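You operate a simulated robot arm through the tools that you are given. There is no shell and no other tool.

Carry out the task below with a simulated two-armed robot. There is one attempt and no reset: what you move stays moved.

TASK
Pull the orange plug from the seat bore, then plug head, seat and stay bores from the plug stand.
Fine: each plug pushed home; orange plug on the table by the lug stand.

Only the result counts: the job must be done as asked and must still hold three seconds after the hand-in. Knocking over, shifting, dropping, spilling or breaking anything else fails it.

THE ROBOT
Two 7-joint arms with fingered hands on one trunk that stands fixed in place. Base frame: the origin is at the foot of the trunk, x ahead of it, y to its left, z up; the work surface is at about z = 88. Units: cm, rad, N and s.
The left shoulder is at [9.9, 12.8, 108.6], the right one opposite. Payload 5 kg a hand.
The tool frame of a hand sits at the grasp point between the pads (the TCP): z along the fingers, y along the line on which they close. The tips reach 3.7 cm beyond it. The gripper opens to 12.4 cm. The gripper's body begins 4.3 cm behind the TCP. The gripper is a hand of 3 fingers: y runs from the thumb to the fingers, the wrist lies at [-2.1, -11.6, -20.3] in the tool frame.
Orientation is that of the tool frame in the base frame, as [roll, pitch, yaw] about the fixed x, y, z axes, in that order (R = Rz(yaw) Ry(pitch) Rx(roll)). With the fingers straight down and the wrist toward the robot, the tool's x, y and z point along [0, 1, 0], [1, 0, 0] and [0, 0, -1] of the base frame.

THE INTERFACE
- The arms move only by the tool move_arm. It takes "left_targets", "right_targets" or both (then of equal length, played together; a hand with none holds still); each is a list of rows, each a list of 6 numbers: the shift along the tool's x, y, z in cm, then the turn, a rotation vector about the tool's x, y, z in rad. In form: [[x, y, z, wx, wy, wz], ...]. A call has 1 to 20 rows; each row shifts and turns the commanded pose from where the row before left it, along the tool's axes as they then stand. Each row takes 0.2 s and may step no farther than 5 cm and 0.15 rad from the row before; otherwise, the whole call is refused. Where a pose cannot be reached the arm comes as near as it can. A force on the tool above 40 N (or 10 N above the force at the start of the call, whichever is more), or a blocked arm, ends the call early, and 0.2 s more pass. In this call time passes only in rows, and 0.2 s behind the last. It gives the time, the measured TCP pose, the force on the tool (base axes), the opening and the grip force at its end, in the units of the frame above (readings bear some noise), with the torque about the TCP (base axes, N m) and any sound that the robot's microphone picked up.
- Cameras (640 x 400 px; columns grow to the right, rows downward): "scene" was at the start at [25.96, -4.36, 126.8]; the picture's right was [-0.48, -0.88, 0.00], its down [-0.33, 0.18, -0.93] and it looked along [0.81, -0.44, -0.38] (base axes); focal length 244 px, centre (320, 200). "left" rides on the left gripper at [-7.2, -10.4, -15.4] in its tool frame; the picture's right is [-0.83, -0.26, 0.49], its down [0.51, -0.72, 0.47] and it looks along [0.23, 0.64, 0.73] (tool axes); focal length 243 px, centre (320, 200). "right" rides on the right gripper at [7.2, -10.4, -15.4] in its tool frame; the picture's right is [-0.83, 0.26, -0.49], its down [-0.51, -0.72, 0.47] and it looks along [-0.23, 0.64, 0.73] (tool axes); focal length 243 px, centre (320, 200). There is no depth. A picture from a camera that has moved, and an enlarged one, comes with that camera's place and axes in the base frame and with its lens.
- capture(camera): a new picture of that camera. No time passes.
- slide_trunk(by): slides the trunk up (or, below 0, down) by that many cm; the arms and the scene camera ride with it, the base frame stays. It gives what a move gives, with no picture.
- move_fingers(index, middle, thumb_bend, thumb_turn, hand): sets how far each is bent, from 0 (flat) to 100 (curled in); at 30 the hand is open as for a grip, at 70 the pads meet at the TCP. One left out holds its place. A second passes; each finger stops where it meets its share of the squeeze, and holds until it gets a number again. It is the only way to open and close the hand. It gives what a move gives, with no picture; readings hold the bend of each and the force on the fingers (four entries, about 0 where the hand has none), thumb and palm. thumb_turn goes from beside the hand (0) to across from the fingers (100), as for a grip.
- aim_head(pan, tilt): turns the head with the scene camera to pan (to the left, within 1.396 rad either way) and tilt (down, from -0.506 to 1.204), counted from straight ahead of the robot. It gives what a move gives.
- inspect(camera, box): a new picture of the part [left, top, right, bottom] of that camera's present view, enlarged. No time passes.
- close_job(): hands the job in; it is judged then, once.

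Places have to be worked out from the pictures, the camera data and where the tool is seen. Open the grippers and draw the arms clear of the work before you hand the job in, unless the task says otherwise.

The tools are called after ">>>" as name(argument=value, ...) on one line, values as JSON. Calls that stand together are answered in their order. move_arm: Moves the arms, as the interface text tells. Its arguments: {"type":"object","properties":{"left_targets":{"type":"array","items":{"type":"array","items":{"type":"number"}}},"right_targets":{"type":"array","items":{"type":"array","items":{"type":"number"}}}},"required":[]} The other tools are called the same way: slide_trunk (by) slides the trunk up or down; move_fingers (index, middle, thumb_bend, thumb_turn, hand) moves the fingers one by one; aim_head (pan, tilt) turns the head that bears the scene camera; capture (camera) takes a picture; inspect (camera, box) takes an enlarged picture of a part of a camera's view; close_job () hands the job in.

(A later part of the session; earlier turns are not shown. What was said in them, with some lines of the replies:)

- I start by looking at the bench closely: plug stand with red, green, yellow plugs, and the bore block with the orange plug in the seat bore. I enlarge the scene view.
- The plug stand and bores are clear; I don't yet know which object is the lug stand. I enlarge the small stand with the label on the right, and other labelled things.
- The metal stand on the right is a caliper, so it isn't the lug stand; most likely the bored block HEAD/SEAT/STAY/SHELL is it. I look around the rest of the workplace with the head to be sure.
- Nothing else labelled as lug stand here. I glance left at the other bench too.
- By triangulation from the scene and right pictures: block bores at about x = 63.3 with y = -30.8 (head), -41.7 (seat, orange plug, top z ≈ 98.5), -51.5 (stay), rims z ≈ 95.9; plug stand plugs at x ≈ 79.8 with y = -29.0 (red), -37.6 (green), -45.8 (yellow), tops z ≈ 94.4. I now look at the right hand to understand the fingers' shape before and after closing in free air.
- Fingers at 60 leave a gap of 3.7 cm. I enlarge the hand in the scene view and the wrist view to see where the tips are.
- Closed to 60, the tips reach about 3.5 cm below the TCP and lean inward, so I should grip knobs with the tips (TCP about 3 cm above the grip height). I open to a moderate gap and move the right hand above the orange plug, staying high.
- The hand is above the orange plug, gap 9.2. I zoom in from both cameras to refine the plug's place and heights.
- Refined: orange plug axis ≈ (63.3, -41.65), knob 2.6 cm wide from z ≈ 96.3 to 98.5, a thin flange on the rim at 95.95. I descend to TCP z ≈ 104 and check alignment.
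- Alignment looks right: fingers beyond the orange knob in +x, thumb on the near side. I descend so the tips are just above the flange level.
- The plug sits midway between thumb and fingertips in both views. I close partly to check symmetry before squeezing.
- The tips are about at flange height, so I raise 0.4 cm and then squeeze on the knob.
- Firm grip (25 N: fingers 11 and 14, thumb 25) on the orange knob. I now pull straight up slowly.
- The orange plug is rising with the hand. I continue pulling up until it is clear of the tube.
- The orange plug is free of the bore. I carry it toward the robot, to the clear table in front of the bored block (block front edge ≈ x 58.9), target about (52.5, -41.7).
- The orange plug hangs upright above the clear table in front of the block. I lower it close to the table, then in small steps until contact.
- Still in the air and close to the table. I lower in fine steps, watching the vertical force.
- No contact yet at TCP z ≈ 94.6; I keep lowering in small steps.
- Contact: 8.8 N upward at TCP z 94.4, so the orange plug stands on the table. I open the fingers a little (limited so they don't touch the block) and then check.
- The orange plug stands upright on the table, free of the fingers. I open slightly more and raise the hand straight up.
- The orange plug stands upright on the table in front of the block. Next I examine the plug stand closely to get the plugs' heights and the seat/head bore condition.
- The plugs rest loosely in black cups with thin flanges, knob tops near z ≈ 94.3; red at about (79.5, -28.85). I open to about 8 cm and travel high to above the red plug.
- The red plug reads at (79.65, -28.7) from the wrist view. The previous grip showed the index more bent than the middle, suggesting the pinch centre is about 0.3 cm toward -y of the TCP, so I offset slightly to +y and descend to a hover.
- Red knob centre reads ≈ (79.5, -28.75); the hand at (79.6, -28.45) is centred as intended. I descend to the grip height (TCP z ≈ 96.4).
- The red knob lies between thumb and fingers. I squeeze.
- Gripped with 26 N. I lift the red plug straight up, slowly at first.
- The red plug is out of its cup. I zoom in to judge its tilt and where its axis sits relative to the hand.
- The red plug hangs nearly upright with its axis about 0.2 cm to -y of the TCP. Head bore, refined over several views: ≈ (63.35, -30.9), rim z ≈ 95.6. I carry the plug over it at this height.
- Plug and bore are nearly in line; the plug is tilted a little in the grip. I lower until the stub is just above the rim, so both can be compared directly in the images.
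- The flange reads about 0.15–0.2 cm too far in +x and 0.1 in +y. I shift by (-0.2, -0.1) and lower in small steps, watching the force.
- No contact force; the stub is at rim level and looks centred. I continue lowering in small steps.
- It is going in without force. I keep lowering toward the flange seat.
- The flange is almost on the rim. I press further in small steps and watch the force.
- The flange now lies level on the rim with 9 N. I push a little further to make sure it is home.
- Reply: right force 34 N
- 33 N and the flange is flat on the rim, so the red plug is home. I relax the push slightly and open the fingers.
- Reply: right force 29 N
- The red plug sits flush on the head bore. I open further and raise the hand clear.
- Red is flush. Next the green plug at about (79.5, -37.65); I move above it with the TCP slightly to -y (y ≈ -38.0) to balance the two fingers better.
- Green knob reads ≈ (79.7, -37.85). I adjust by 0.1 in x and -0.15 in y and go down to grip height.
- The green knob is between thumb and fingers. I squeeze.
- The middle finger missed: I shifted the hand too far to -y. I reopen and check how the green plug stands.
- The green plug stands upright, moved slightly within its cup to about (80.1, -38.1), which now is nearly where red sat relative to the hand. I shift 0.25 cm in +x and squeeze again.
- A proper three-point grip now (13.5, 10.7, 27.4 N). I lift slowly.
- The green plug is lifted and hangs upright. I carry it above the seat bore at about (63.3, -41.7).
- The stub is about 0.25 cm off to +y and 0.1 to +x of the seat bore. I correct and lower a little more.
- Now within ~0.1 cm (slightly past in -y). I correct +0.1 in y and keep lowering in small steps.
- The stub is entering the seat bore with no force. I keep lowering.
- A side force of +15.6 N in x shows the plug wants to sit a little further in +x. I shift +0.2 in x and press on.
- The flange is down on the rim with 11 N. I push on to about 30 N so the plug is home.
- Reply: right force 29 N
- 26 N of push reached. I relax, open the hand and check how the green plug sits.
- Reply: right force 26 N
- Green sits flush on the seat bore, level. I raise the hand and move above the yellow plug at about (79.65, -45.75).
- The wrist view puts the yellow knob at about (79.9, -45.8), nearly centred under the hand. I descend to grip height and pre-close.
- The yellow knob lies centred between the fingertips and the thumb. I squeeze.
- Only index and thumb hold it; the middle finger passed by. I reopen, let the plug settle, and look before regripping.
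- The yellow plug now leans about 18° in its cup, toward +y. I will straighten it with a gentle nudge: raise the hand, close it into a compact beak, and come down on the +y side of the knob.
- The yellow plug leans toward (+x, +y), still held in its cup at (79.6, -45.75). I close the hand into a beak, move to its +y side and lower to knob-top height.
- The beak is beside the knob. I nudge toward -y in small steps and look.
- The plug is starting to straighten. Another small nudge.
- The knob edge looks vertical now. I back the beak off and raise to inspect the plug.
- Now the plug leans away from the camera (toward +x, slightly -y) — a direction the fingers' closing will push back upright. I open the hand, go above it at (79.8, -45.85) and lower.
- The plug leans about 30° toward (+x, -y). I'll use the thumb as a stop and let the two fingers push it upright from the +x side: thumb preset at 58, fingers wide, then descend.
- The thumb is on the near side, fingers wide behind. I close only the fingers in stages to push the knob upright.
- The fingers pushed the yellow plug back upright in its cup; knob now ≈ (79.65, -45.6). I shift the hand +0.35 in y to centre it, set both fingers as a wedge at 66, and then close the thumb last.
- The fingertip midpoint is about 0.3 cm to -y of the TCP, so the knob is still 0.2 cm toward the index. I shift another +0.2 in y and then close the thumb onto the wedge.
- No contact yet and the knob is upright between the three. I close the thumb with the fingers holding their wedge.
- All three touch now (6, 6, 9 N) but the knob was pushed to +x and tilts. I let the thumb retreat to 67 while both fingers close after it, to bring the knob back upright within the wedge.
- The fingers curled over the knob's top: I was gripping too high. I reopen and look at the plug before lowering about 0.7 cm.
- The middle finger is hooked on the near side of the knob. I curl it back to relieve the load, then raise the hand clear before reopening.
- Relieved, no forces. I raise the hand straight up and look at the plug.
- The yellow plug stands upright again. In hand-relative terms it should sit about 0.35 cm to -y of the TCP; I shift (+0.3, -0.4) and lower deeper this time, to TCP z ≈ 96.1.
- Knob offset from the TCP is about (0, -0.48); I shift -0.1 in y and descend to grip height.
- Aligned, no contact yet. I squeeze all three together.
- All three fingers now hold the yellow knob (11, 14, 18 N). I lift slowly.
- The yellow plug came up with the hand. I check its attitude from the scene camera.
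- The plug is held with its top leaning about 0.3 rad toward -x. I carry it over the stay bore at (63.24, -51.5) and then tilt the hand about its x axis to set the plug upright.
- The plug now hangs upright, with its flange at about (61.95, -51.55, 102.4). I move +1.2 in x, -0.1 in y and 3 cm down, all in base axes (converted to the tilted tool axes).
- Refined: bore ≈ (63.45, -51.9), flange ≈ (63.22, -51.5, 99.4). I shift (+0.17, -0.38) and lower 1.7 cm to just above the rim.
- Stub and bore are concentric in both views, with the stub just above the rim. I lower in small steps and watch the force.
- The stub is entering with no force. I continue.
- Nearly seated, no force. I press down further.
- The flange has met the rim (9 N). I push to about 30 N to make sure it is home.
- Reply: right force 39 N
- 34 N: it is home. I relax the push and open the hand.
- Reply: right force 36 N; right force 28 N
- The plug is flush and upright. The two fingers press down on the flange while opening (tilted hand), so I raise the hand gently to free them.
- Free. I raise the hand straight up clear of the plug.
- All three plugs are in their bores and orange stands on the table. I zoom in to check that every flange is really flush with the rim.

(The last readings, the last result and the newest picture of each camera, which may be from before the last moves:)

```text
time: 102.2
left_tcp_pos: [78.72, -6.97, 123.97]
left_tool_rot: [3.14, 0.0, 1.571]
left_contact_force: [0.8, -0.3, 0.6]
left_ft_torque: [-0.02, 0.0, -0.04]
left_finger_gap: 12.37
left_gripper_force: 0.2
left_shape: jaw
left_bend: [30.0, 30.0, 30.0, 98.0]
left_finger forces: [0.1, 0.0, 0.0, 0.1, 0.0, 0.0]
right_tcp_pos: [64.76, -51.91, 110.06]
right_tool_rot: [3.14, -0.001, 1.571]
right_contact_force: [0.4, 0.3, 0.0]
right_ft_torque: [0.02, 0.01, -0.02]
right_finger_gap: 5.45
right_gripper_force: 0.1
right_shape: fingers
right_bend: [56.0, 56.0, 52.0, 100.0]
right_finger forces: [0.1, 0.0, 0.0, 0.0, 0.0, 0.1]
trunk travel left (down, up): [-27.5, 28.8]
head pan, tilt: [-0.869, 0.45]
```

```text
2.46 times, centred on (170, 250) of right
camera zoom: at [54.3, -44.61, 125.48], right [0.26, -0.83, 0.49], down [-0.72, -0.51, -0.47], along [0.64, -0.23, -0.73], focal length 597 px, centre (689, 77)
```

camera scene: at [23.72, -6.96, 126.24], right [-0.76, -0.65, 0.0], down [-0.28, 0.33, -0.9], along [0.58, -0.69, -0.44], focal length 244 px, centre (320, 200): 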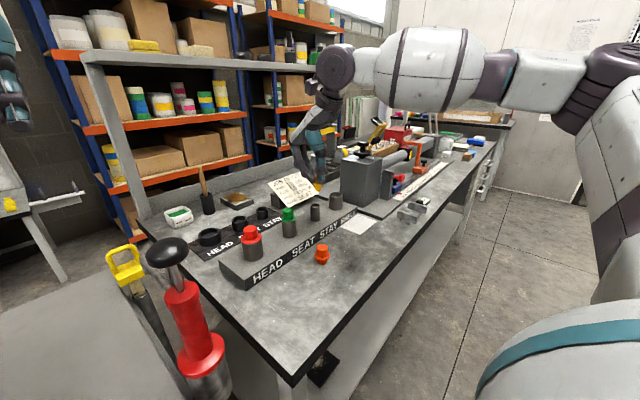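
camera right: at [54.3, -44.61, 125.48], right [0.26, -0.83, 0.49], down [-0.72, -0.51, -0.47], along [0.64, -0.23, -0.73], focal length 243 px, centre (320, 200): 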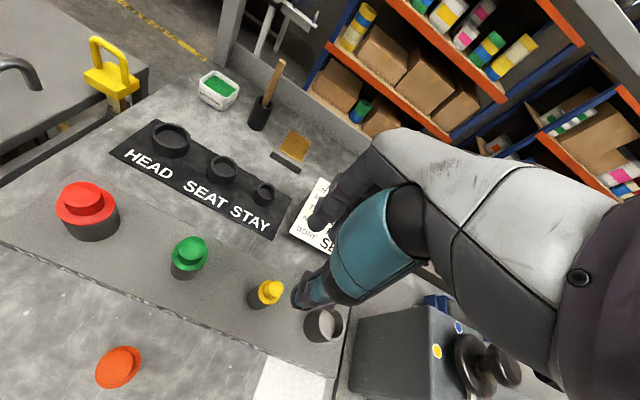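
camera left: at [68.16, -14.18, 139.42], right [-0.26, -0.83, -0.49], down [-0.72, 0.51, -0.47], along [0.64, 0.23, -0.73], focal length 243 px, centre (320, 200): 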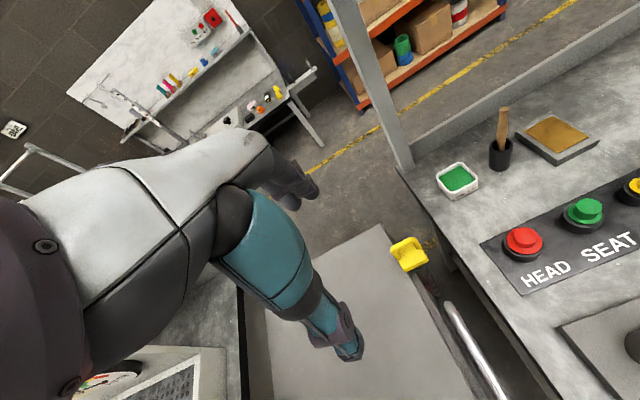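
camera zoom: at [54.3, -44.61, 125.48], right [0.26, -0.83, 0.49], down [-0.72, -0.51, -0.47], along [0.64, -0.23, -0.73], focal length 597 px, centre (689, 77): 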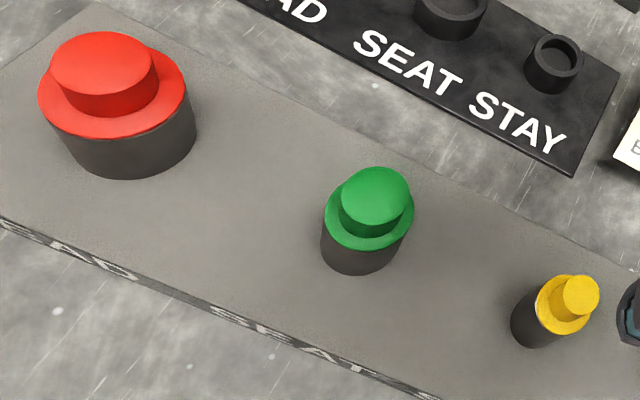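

Green and yellow are flush, but red shows a thin dark gap on the robot side (about 1 mm). I close the hand to a beak and press down on top of the red knob to seat it fully.

>>> move_fingers(hand="right", index=70, middle=70, thumb_bend=68)

>>> move_arm(right_targets=[[4.24, -0.17, 0, 0, 0, 0], [4.24, -0.17, 0, 0, 0, 0], [4.24, -0.17, 0, 0, 0, 0], [4.24, -0.17, 0, 0, 0, 0], [4.24, -0.17, 0, 0, 0, 0], [0, 0, 3, 0, 0, 0], [0, 0, 2.5, 0, 0, 0]])

>>> aim_head(pan=-0.6, tilt=0.5)

>>> inspect(camera="scene", box=[280, 160, 350, 230])

>>> inspect(camera="right", box=[240, 180, 380, 320])

```text
time: 103.2
left_tcp_pos: [78.77, -6.95, 124.01]
left_tool_rot: [3.14, 0.0, 1.573]
left_contact_force: [-1.0, -0.7, -0.9]
left_ft_torque: [-0.02, -0.03, -0.01]
left_finger_gap: 12.35
left_gripper_force: 0.0
left_shape: jaw
left_bend: [30.0, 30.0, 30.0, 98.0]
left_finger forces: [0.1, 0.1, 0.0, 0.0, 0.0, 0.1]
right_tcp_pos: [64.71, -51.74, 110.19]
right_tool_rot: [3.142, 0.001, 1.57]
right_contact_force: [0.5, 0.0, -0.1]
right_ft_torque: [0.01, 0.0, 0.02]
right_finger_gap: 1.07
right_gripper_force: 0.0
right_shape: fingers
right_bend: [70.0, 70.0, 68.0, 100.0]
right_finger forces: [0.0, 0.1, 0.0, 0.1, 0.0, 0.0]
trunk travel left (down, up): [-27.5, 28.8]
head pan, tilt: [-0.869, 0.45]
```

```text
time: 104.8
left_tcp_pos: [78.71, -6.96, 124.1]
left_tool_rot: [-3.141, 0.001, 1.571]
left_contact_force: [0.0, -0.7, 0.2]
left_ft_torque: [-0.02, 0.03, 0.0]
left_finger_gap: 12.36
left_gripper_force: 0.0
left_shape: jaw
left_bend: [30.0, 30.0, 30.0, 98.0]
left_finger forces: [0.0, 0.1, 0.0, 0.0, 0.0, 0.0]
right_tcp_pos: [63.75, -30.34, 104.78]
right_tool_rot: [3.141, -0.001, 1.569]
right_contact_force: [0.1, 0.9, 0.1]
right_ft_torque: [0.02, 0.01, 0.0]
right_finger_gap: 1.03
right_gripper_force: 0.1
right_shape: fingers
right_bend: [70.0, 70.0, 68.0, 100.0]
right_finger forces: [0.1, 0.0, 0.0, 0.0, 0.1, 0.0]
trunk travel left (down, up): [-27.5, 28.8]
head pan, tilt: [-0.869, 0.45]
```

```text
time: 105.6
left_tcp_pos: [78.66, -7.01, 124.12]
left_tool_rot: [-3.141, 0.0, 1.571]
left_contact_force: [0.6, 0.4, 0.3]
left_ft_torque: [0.01, -0.03, -0.01]
left_finger_gap: 12.35
left_gripper_force: 0.1
left_shape: jaw
left_bend: [30.0, 30.0, 30.0, 98.0]
left_finger forces: [0.0, 0.0, 0.0, 0.0, 0.0, 0.0]
right_tcp_pos: [63.96, -30.54, 104.8]
right_tool_rot: [3.141, 0.001, 1.572]
right_contact_force: [0.3, 0.7, -0.4]
right_ft_torque: [-0.03, 0.0, -0.02]
right_finger_gap: 1.01
right_gripper_force: 0.1
right_shape: fingers
right_bend: [70.0, 70.0, 68.0, 100.0]
right_finger forces: [0.0, 0.0, 0.0, 0.1, 0.0, 0.0]
trunk travel left (down, up): [-27.5, 28.8]
head pan, tilt: [-0.6, 0.499]
```

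```text
5.71 times, centred on (315, 195) of scene
camera zoom: at [25.29, -5.1, 125.79], right [-0.57, -0.82, 0.0], down [-0.39, 0.27, -0.88], along [0.72, -0.5, -0.48], focal length 1392 px, centre (349, 229)
```

zoom: 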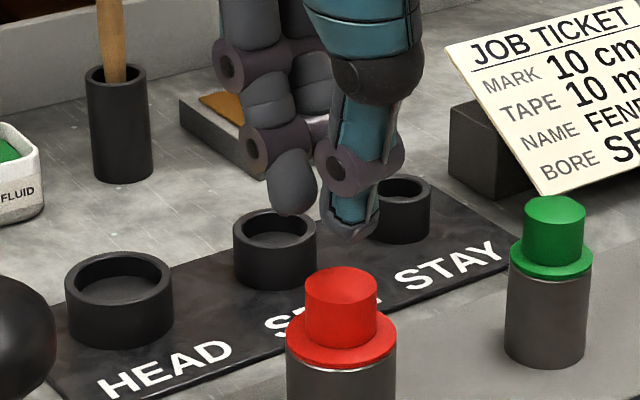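

```text
2.86 times, centred on (310, 250) of right
camera zoom: at [53.37, -23.31, 120.11], right [0.26, -0.83, 0.49], down [-0.72, -0.51, -0.47], along [0.64, -0.23, -0.73], focal length 693 px, centre (349, 57)
```

zoom: 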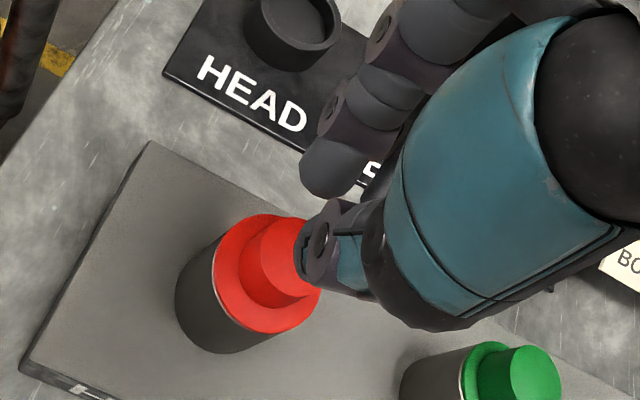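

The thumb tip is above the robot-side half of the red knob, just where the gap is. I shift 0.4 cm in +x, lower, and press in small steps.

>>> move_arm(right_targets=[[0, 0.4, 1, 0, 0, 0], [0, 0, 0.8, 0, 0, 0], [0, 0, 0.4, 0, 0, 0]])

>>> inspect(camera="scene", box=[290, 180, 340, 230])

```text
time: 106.4
left_tcp_pos: [78.71, -7.03, 123.95]
left_tool_rot: [3.142, 0.002, 1.57]
left_contact_force: [-0.2, 0.1, -0.1]
left_ft_torque: [-0.01, -0.02, 0.03]
left_finger_gap: 12.38
left_gripper_force: 0.0
left_shape: jaw
left_bend: [30.0, 30.0, 30.0, 98.0]
left_finger forces: [0.1, 0.0, 0.0, 0.0, 0.1, 0.0]
right_tcp_pos: [64.13, -30.68, 102.36]
right_tool_rot: [-3.141, 0.0, 1.571]
right_contact_force: [-0.4, 0.8, 0.4]
right_ft_torque: [0.0, -0.01, 0.02]
right_finger_gap: 1.05
right_gripper_force: 0.1
right_shape: fingers
right_bend: [70.0, 70.0, 68.0, 100.0]
right_finger forces: [0.0, 0.0, 0.1, 0.1, 0.0, 0.0]
trunk travel left (down, up): [-27.5, 28.8]
head pan, tilt: [-0.6, 0.499]
```

```text
8.00 times, centred on (315, 205) of scene
camera zoom: at [25.31, -5.08, 125.78], right [-0.56, -0.83, 0.0], down [-0.4, 0.27, -0.88], along [0.72, -0.5, -0.48], focal length 1949 px, centre (360, 160)
```

zoom: 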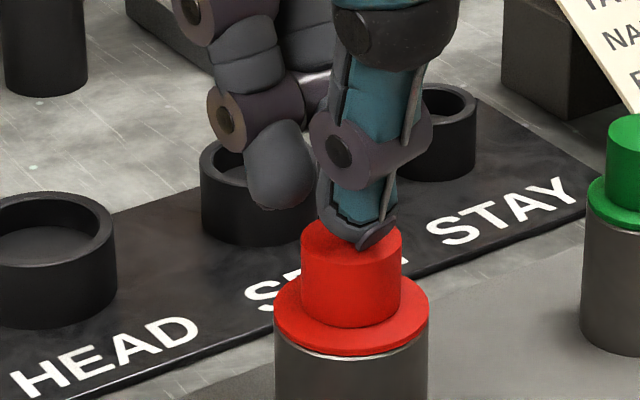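

The thumb tip is just over the knob top. I press down in 0.2 cm steps.

>>> move_arm(right_targets=[[0, 0, 0.2, 0, 0, 0], [0, 0, 0.2, 0, 0, 0]])

>>> inspect(camera="scene", box=[290, 180, 340, 230])

```text
time: 107.0
left_tcp_pos: [78.65, -6.85, 124.18]
left_tool_rot: [3.14, 0.0, 1.572]
left_contact_force: [0.4, 0.0, 0.5]
left_ft_torque: [-0.02, 0.02, 0.02]
left_finger_gap: 12.42
left_gripper_force: 0.0
left_shape: jaw
left_bend: [30.0, 30.0, 30.0, 98.0]
left_finger forces: [0.0, 0.0, 0.0, 0.1, 0.0, 0.0]
right_tcp_pos: [64.14, -30.66, 102.09]
right_tool_rot: [3.141, 0.002, 1.572]
right_contact_force: [-0.8, 0.4, 3.8]
right_ft_torque: [0.02, 0.07, -0.01]
right_finger_gap: 1.03
right_gripper_force: 1.5
right_shape: fingers
right_bend: [70.0, 70.0, 68.0, 100.0]
right_finger forces: [0.1, 0.0, 0.0, 0.0, 3.3, 0.0]
trunk travel left (down, up): [-27.5, 28.8]
head pan, tilt: [-0.6, 0.499]
```

```text
8.00 times, centred on (315, 205) of scene
camera zoom: at [25.25, -5.06, 125.8], right [-0.56, -0.83, 0.0], down [-0.39, 0.27, -0.88], along [0.72, -0.5, -0.48], focal length 1949 px, centre (360, 160)
```

zoom: 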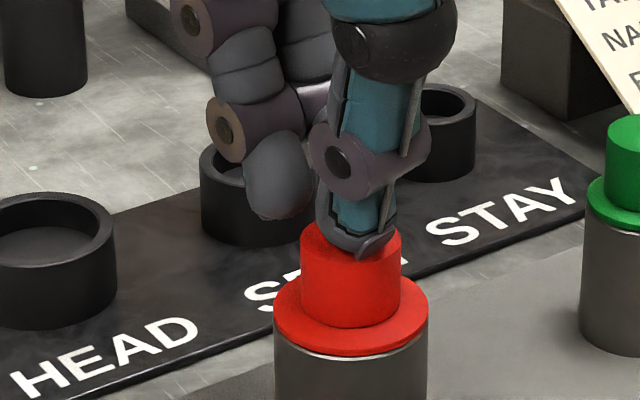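

The thumb has contact (3.8 N). I press on.

>>> move_arm(right_targets=[[0, 0, 0.12, 0, 0, 0], [0, 0, 0.12, 0, 0, 0], [0, 0, 0.12, 0, 0, 0]])

>>> inspect(camera="scene", box=[290, 185, 340, 235])

```text
time: 107.8
left_tcp_pos: [78.46, -6.63, 124.24]
left_tool_rot: [3.141, 0.0, 1.57]
left_contact_force: [-0.5, -0.2, -0.3]
left_ft_torque: [-0.03, 0.01, -0.04]
left_finger_gap: 12.33
left_gripper_force: 0.0
left_shape: jaw
left_bend: [30.0, 30.0, 30.0, 98.0]
left_finger forces: [0.1, 0.0, 0.1, 0.0, 0.1, 0.0]
right_tcp_pos: [64.05, -30.58, 101.97]
right_tool_rot: [3.138, 0.0, 1.57]
right_contact_force: [-4.5, 0.0, 30.9]
right_ft_torque: [0.06, 0.73, 0.04]
right_finger_gap: 0.97
right_gripper_force: 15.5
right_shape: fingers
right_bend: [70.0, 70.0, 70.0, 100.0]
right_finger forces: [0.0, 0.0, 0.1, 0.1, 31.1, 0.1]
trunk travel left (down, up): [-27.5, 28.8]
head pan, tilt: [-0.6, 0.499]
```

```text
8.00 times, centred on (315, 210) of scene
camera zoom: at [24.99, -4.95, 125.88], right [-0.56, -0.83, 0.0], down [-0.39, 0.27, -0.88], along [0.73, -0.5, -0.48], focal length 1949 px, centre (360, 120)
```

zoom: 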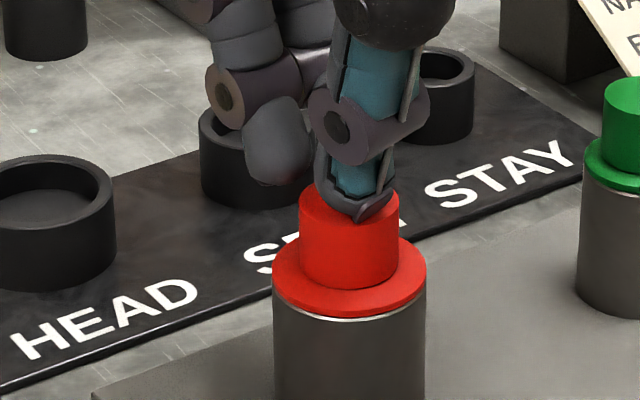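

31 N with almost no travel. I zoom to see whether the red flange's gap has closed.

>>> inspect(camera="scene", box=[302, 208, 336, 234])

>>> inspect(camera="right", box=[270, 220, 330, 320])

```text
15.38 times, centred on (319, 221) of scene
camera zoom: at [24.99, -4.95, 125.88], right [-0.56, -0.83, 0.0], down [-0.39, 0.27, -0.88], along [0.73, -0.5, -0.48], focal length 3749 px, centre (335, -123)
```

zoom: 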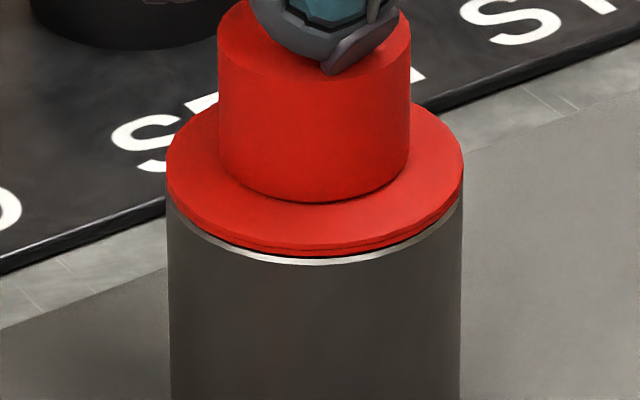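

```text
4.00 times, centred on (300, 270) of right
camera zoom: at [53.56, -23.31, 117.33], right [0.26, -0.83, 0.49], down [-0.72, -0.51, -0.48], along [0.65, -0.23, -0.73], focal length 970 px, centre (400, -80)
```

zoom: 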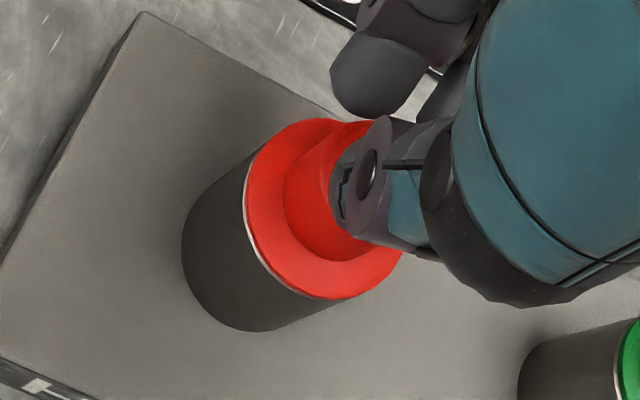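

The red flange lies flush all round; the thin line is just its shadow on the rim. I raise the hand, open it, and draw the arm back to where it started.

>>> move_arm(right_targets=[[0, 0, -0.5, 0, 0, 0], [0, 0, -1.5, 0, 0, 0], [0, 0, -3, 0, 0, 0], [0, 0, -4, 0, 0, 0], [0, 0, -4.5, 0, 0, 0]])

>>> move_fingers(hand="right", index=30, middle=30, thumb_bend=30, thumb_turn=98)

>>> move_arm(right_targets=[[-3.1, -2.8, 0, 0, 0, 0], [-3.1, -2.8, 0, 0, 0, 0], [-3.1, -2.8, 0, 0, 0, 0], [-3.1, -2.8, 0, 0, 0, 0], [-3.1, -2.8, 0, 0, 0, 0], [-3.1, -2.8, 0, 0, 0, 0], [-3, -2.8, 0, 0, 0, 0]])

>>> aim_head(pan=-0.7, tilt=0.5)

>>> capture(camera="scene")

>>> capture(camera="right")

```text
time: 109.0
left_tcp_pos: [78.57, -6.91, 124.2]
left_tool_rot: [3.14, 0.0, 1.57]
left_contact_force: [0.5, 0.3, -0.4]
left_ft_torque: [-0.01, -0.03, 0.01]
left_finger_gap: 12.37
left_gripper_force: 0.1
left_shape: jaw
left_bend: [30.0, 30.0, 30.0, 98.0]
left_finger forces: [0.0, 0.0, 0.0, 0.0, 0.0, 0.0]
right_tcp_pos: [64.22, -30.48, 115.28]
right_tool_rot: [3.14, 0.001, 1.57]
right_contact_force: [0.1, -0.3, -0.2]
right_ft_torque: [0.0, -0.04, 0.02]
right_finger_gap: 0.99
right_gripper_force: 0.0
right_shape: fingers
right_bend: [70.0, 70.0, 68.0, 100.0]
right_finger forces: [0.0, 0.0, 0.0, 0.0, 0.0, 0.0]
trunk travel left (down, up): [-27.5, 28.8]
head pan, tilt: [-0.6, 0.499]
```

```text
time: 110.0
left_tcp_pos: [78.65, -6.9, 124.02]
left_tool_rot: [3.141, 0.0, 1.57]
left_contact_force: [0.2, -0.5, 0.5]
left_ft_torque: [-0.01, 0.03, 0.01]
left_finger_gap: 12.38
left_gripper_force: 0.0
left_shape: jaw
left_bend: [30.0, 30.0, 30.0, 98.0]
left_finger forces: [0.0, 0.0, 0.0, 0.1, 0.1, 0.0]
right_tcp_pos: [64.32, -30.58, 115.15]
right_tool_rot: [-3.141, 0.001, 1.57]
right_contact_force: [-0.3, -0.1, 0.4]
right_ft_torque: [-0.03, -0.01, 0.01]
right_finger_gap: 12.86
right_gripper_force: 0.0
right_shape: fingers
right_bend: [30.0, 30.0, 30.0, 96.0]
right_finger forces: [0.0, 0.0, 0.1, 0.0, 0.1, 0.1]
trunk travel left (down, up): [-27.5, 28.8]
head pan, tilt: [-0.6, 0.499]
```

```text
time: 111.6
left_tcp_pos: [78.42, -6.83, 124.38]
left_tool_rot: [3.137, 0.0, 1.574]
left_contact_force: [-0.6, 0.7, 1.2]
left_ft_torque: [-0.03, -0.06, 0.0]
left_finger_gap: 12.38
left_gripper_force: 0.1
left_shape: jaw
left_bend: [30.0, 30.0, 30.0, 98.0]
left_finger forces: [0.0, 0.0, 0.0, 0.0, 0.0, 0.0]
right_tcp_pos: [44.4, -52.21, 115.13]
right_tool_rot: [-3.142, 0.003, 1.571]
right_contact_force: [-0.5, -0.9, 0.7]
right_ft_torque: [-0.02, -0.03, -0.03]
right_finger_gap: 12.9
right_gripper_force: 0.1
right_shape: fingers
right_bend: [30.0, 30.0, 30.0, 96.0]
right_finger forces: [0.0, 0.0, 0.0, 0.1, 0.0, 0.0]
trunk travel left (down, up): [-27.5, 28.8]
head pan, tilt: [-0.6, 0.499]
```

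```text
time: 112.2
left_tcp_pos: [78.8, -6.87, 123.91]
left_tool_rot: [3.141, -0.001, 1.571]
left_contact_force: [0.5, 0.7, -0.6]
left_ft_torque: [-0.01, 0.02, -0.02]
left_finger_gap: 12.37
left_gripper_force: 0.2
left_shape: jaw
left_bend: [30.0, 30.0, 30.0, 98.0]
left_finger forces: [0.0, 0.0, 0.1, 0.1, 0.1, 0.0]
right_tcp_pos: [44.65, -52.26, 114.97]
right_tool_rot: [-3.141, 0.0, 1.571]
right_contact_force: [0.0, 0.9, -1.3]
right_ft_torque: [0.02, -0.02, 0.06]
right_finger_gap: 12.9
right_gripper_force: 0.0
right_shape: fingers
right_bend: [30.0, 30.0, 30.0, 96.0]
right_finger forces: [0.1, 0.1, 0.1, 0.0, 0.0, 0.0]
trunk travel left (down, up): [-27.5, 28.8]
head pan, tilt: [-0.7, 0.499]
```

```text
taken
camera scene: at [24.82, -5.78, 125.77], right [-0.64, -0.77, 0.0], down [-0.37, 0.31, -0.88], along [0.67, -0.57, -0.48], focal length 244 px, centre (320, 200)
```

scene: 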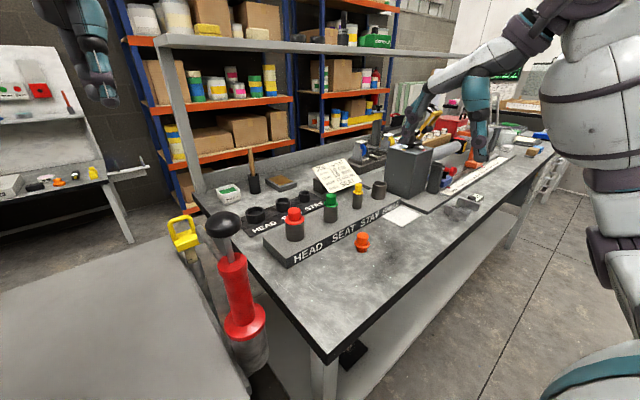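

```text
taken
camera right: at [34.36, -44.95, 130.38], right [0.26, -0.83, 0.49], down [-0.72, -0.51, -0.47], along [0.64, -0.23, -0.73], focal length 243 px, centre (320, 200)
```

right: 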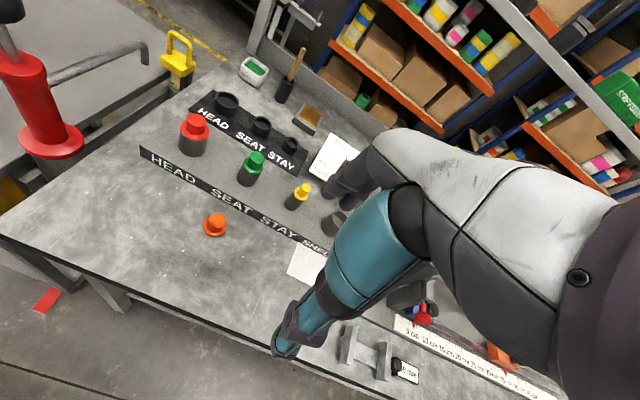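

The arm is clear, hands open. A last enlarged check of the whole work area before handing in.

>>> inspect(camera="scene", box=[230, 170, 410, 270])

>>> inspect(camera="right", box=[130, 60, 370, 280])

```text
3.56 times, centred on (320, 220) of scene
camera zoom: at [24.82, -5.78, 125.77], right [-0.64, -0.77, 0.0], down [-0.37, 0.31, -0.88], along [0.67, -0.57, -0.48], focal length 866 px, centre (320, 129)
```

zoom: 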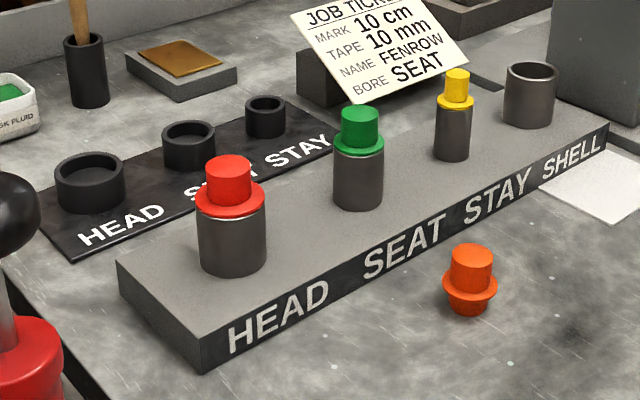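

```text
1.82 times, centred on (250, 170) of right
camera zoom: at [34.36, -44.95, 130.38], right [0.26, -0.83, 0.49], down [-0.72, -0.51, -0.47], along [0.64, -0.23, -0.73], focal length 441 px, centre (447, 254)
```

zoom: 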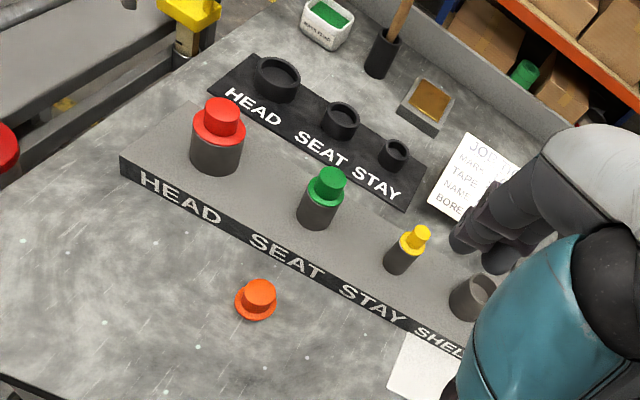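

The red, green and yellow plugs are seated in the HEAD, SEAT and STAY bores. The orange plug stands upright on the table beside the bored block, everything else looks undisturbed, and both hands are open and clear, so I hand the job in.

>>> close_job()

```text
The job is handed in.
```

The job is handed in. The orange plug is out of the seat bore, and the red, green and yellow plugs are in the head, seat and stay bores.

- **Plugs:** I pushed each one down until its flange rested on the rim, with a final push of 26–34 N. In the last close-up pictures all three looked level and flush.
- **Orange plug:** it stands upright on the table, about 4–5 cm in front of the block with the HEAD, SEAT, STAY and SHELL bores. Nothing on the bench is labelled "lug stand", so I took that block to be it.
- **Yellow plug trouble:** the first grips slipped and left it leaning in its cup on the plug stand. I nudged it upright and picked it up again. It never left the cup until the final lift.
- **Rest of the bench:** I saw nothing else moved or knocked over. Both hands are open and clear of the work.
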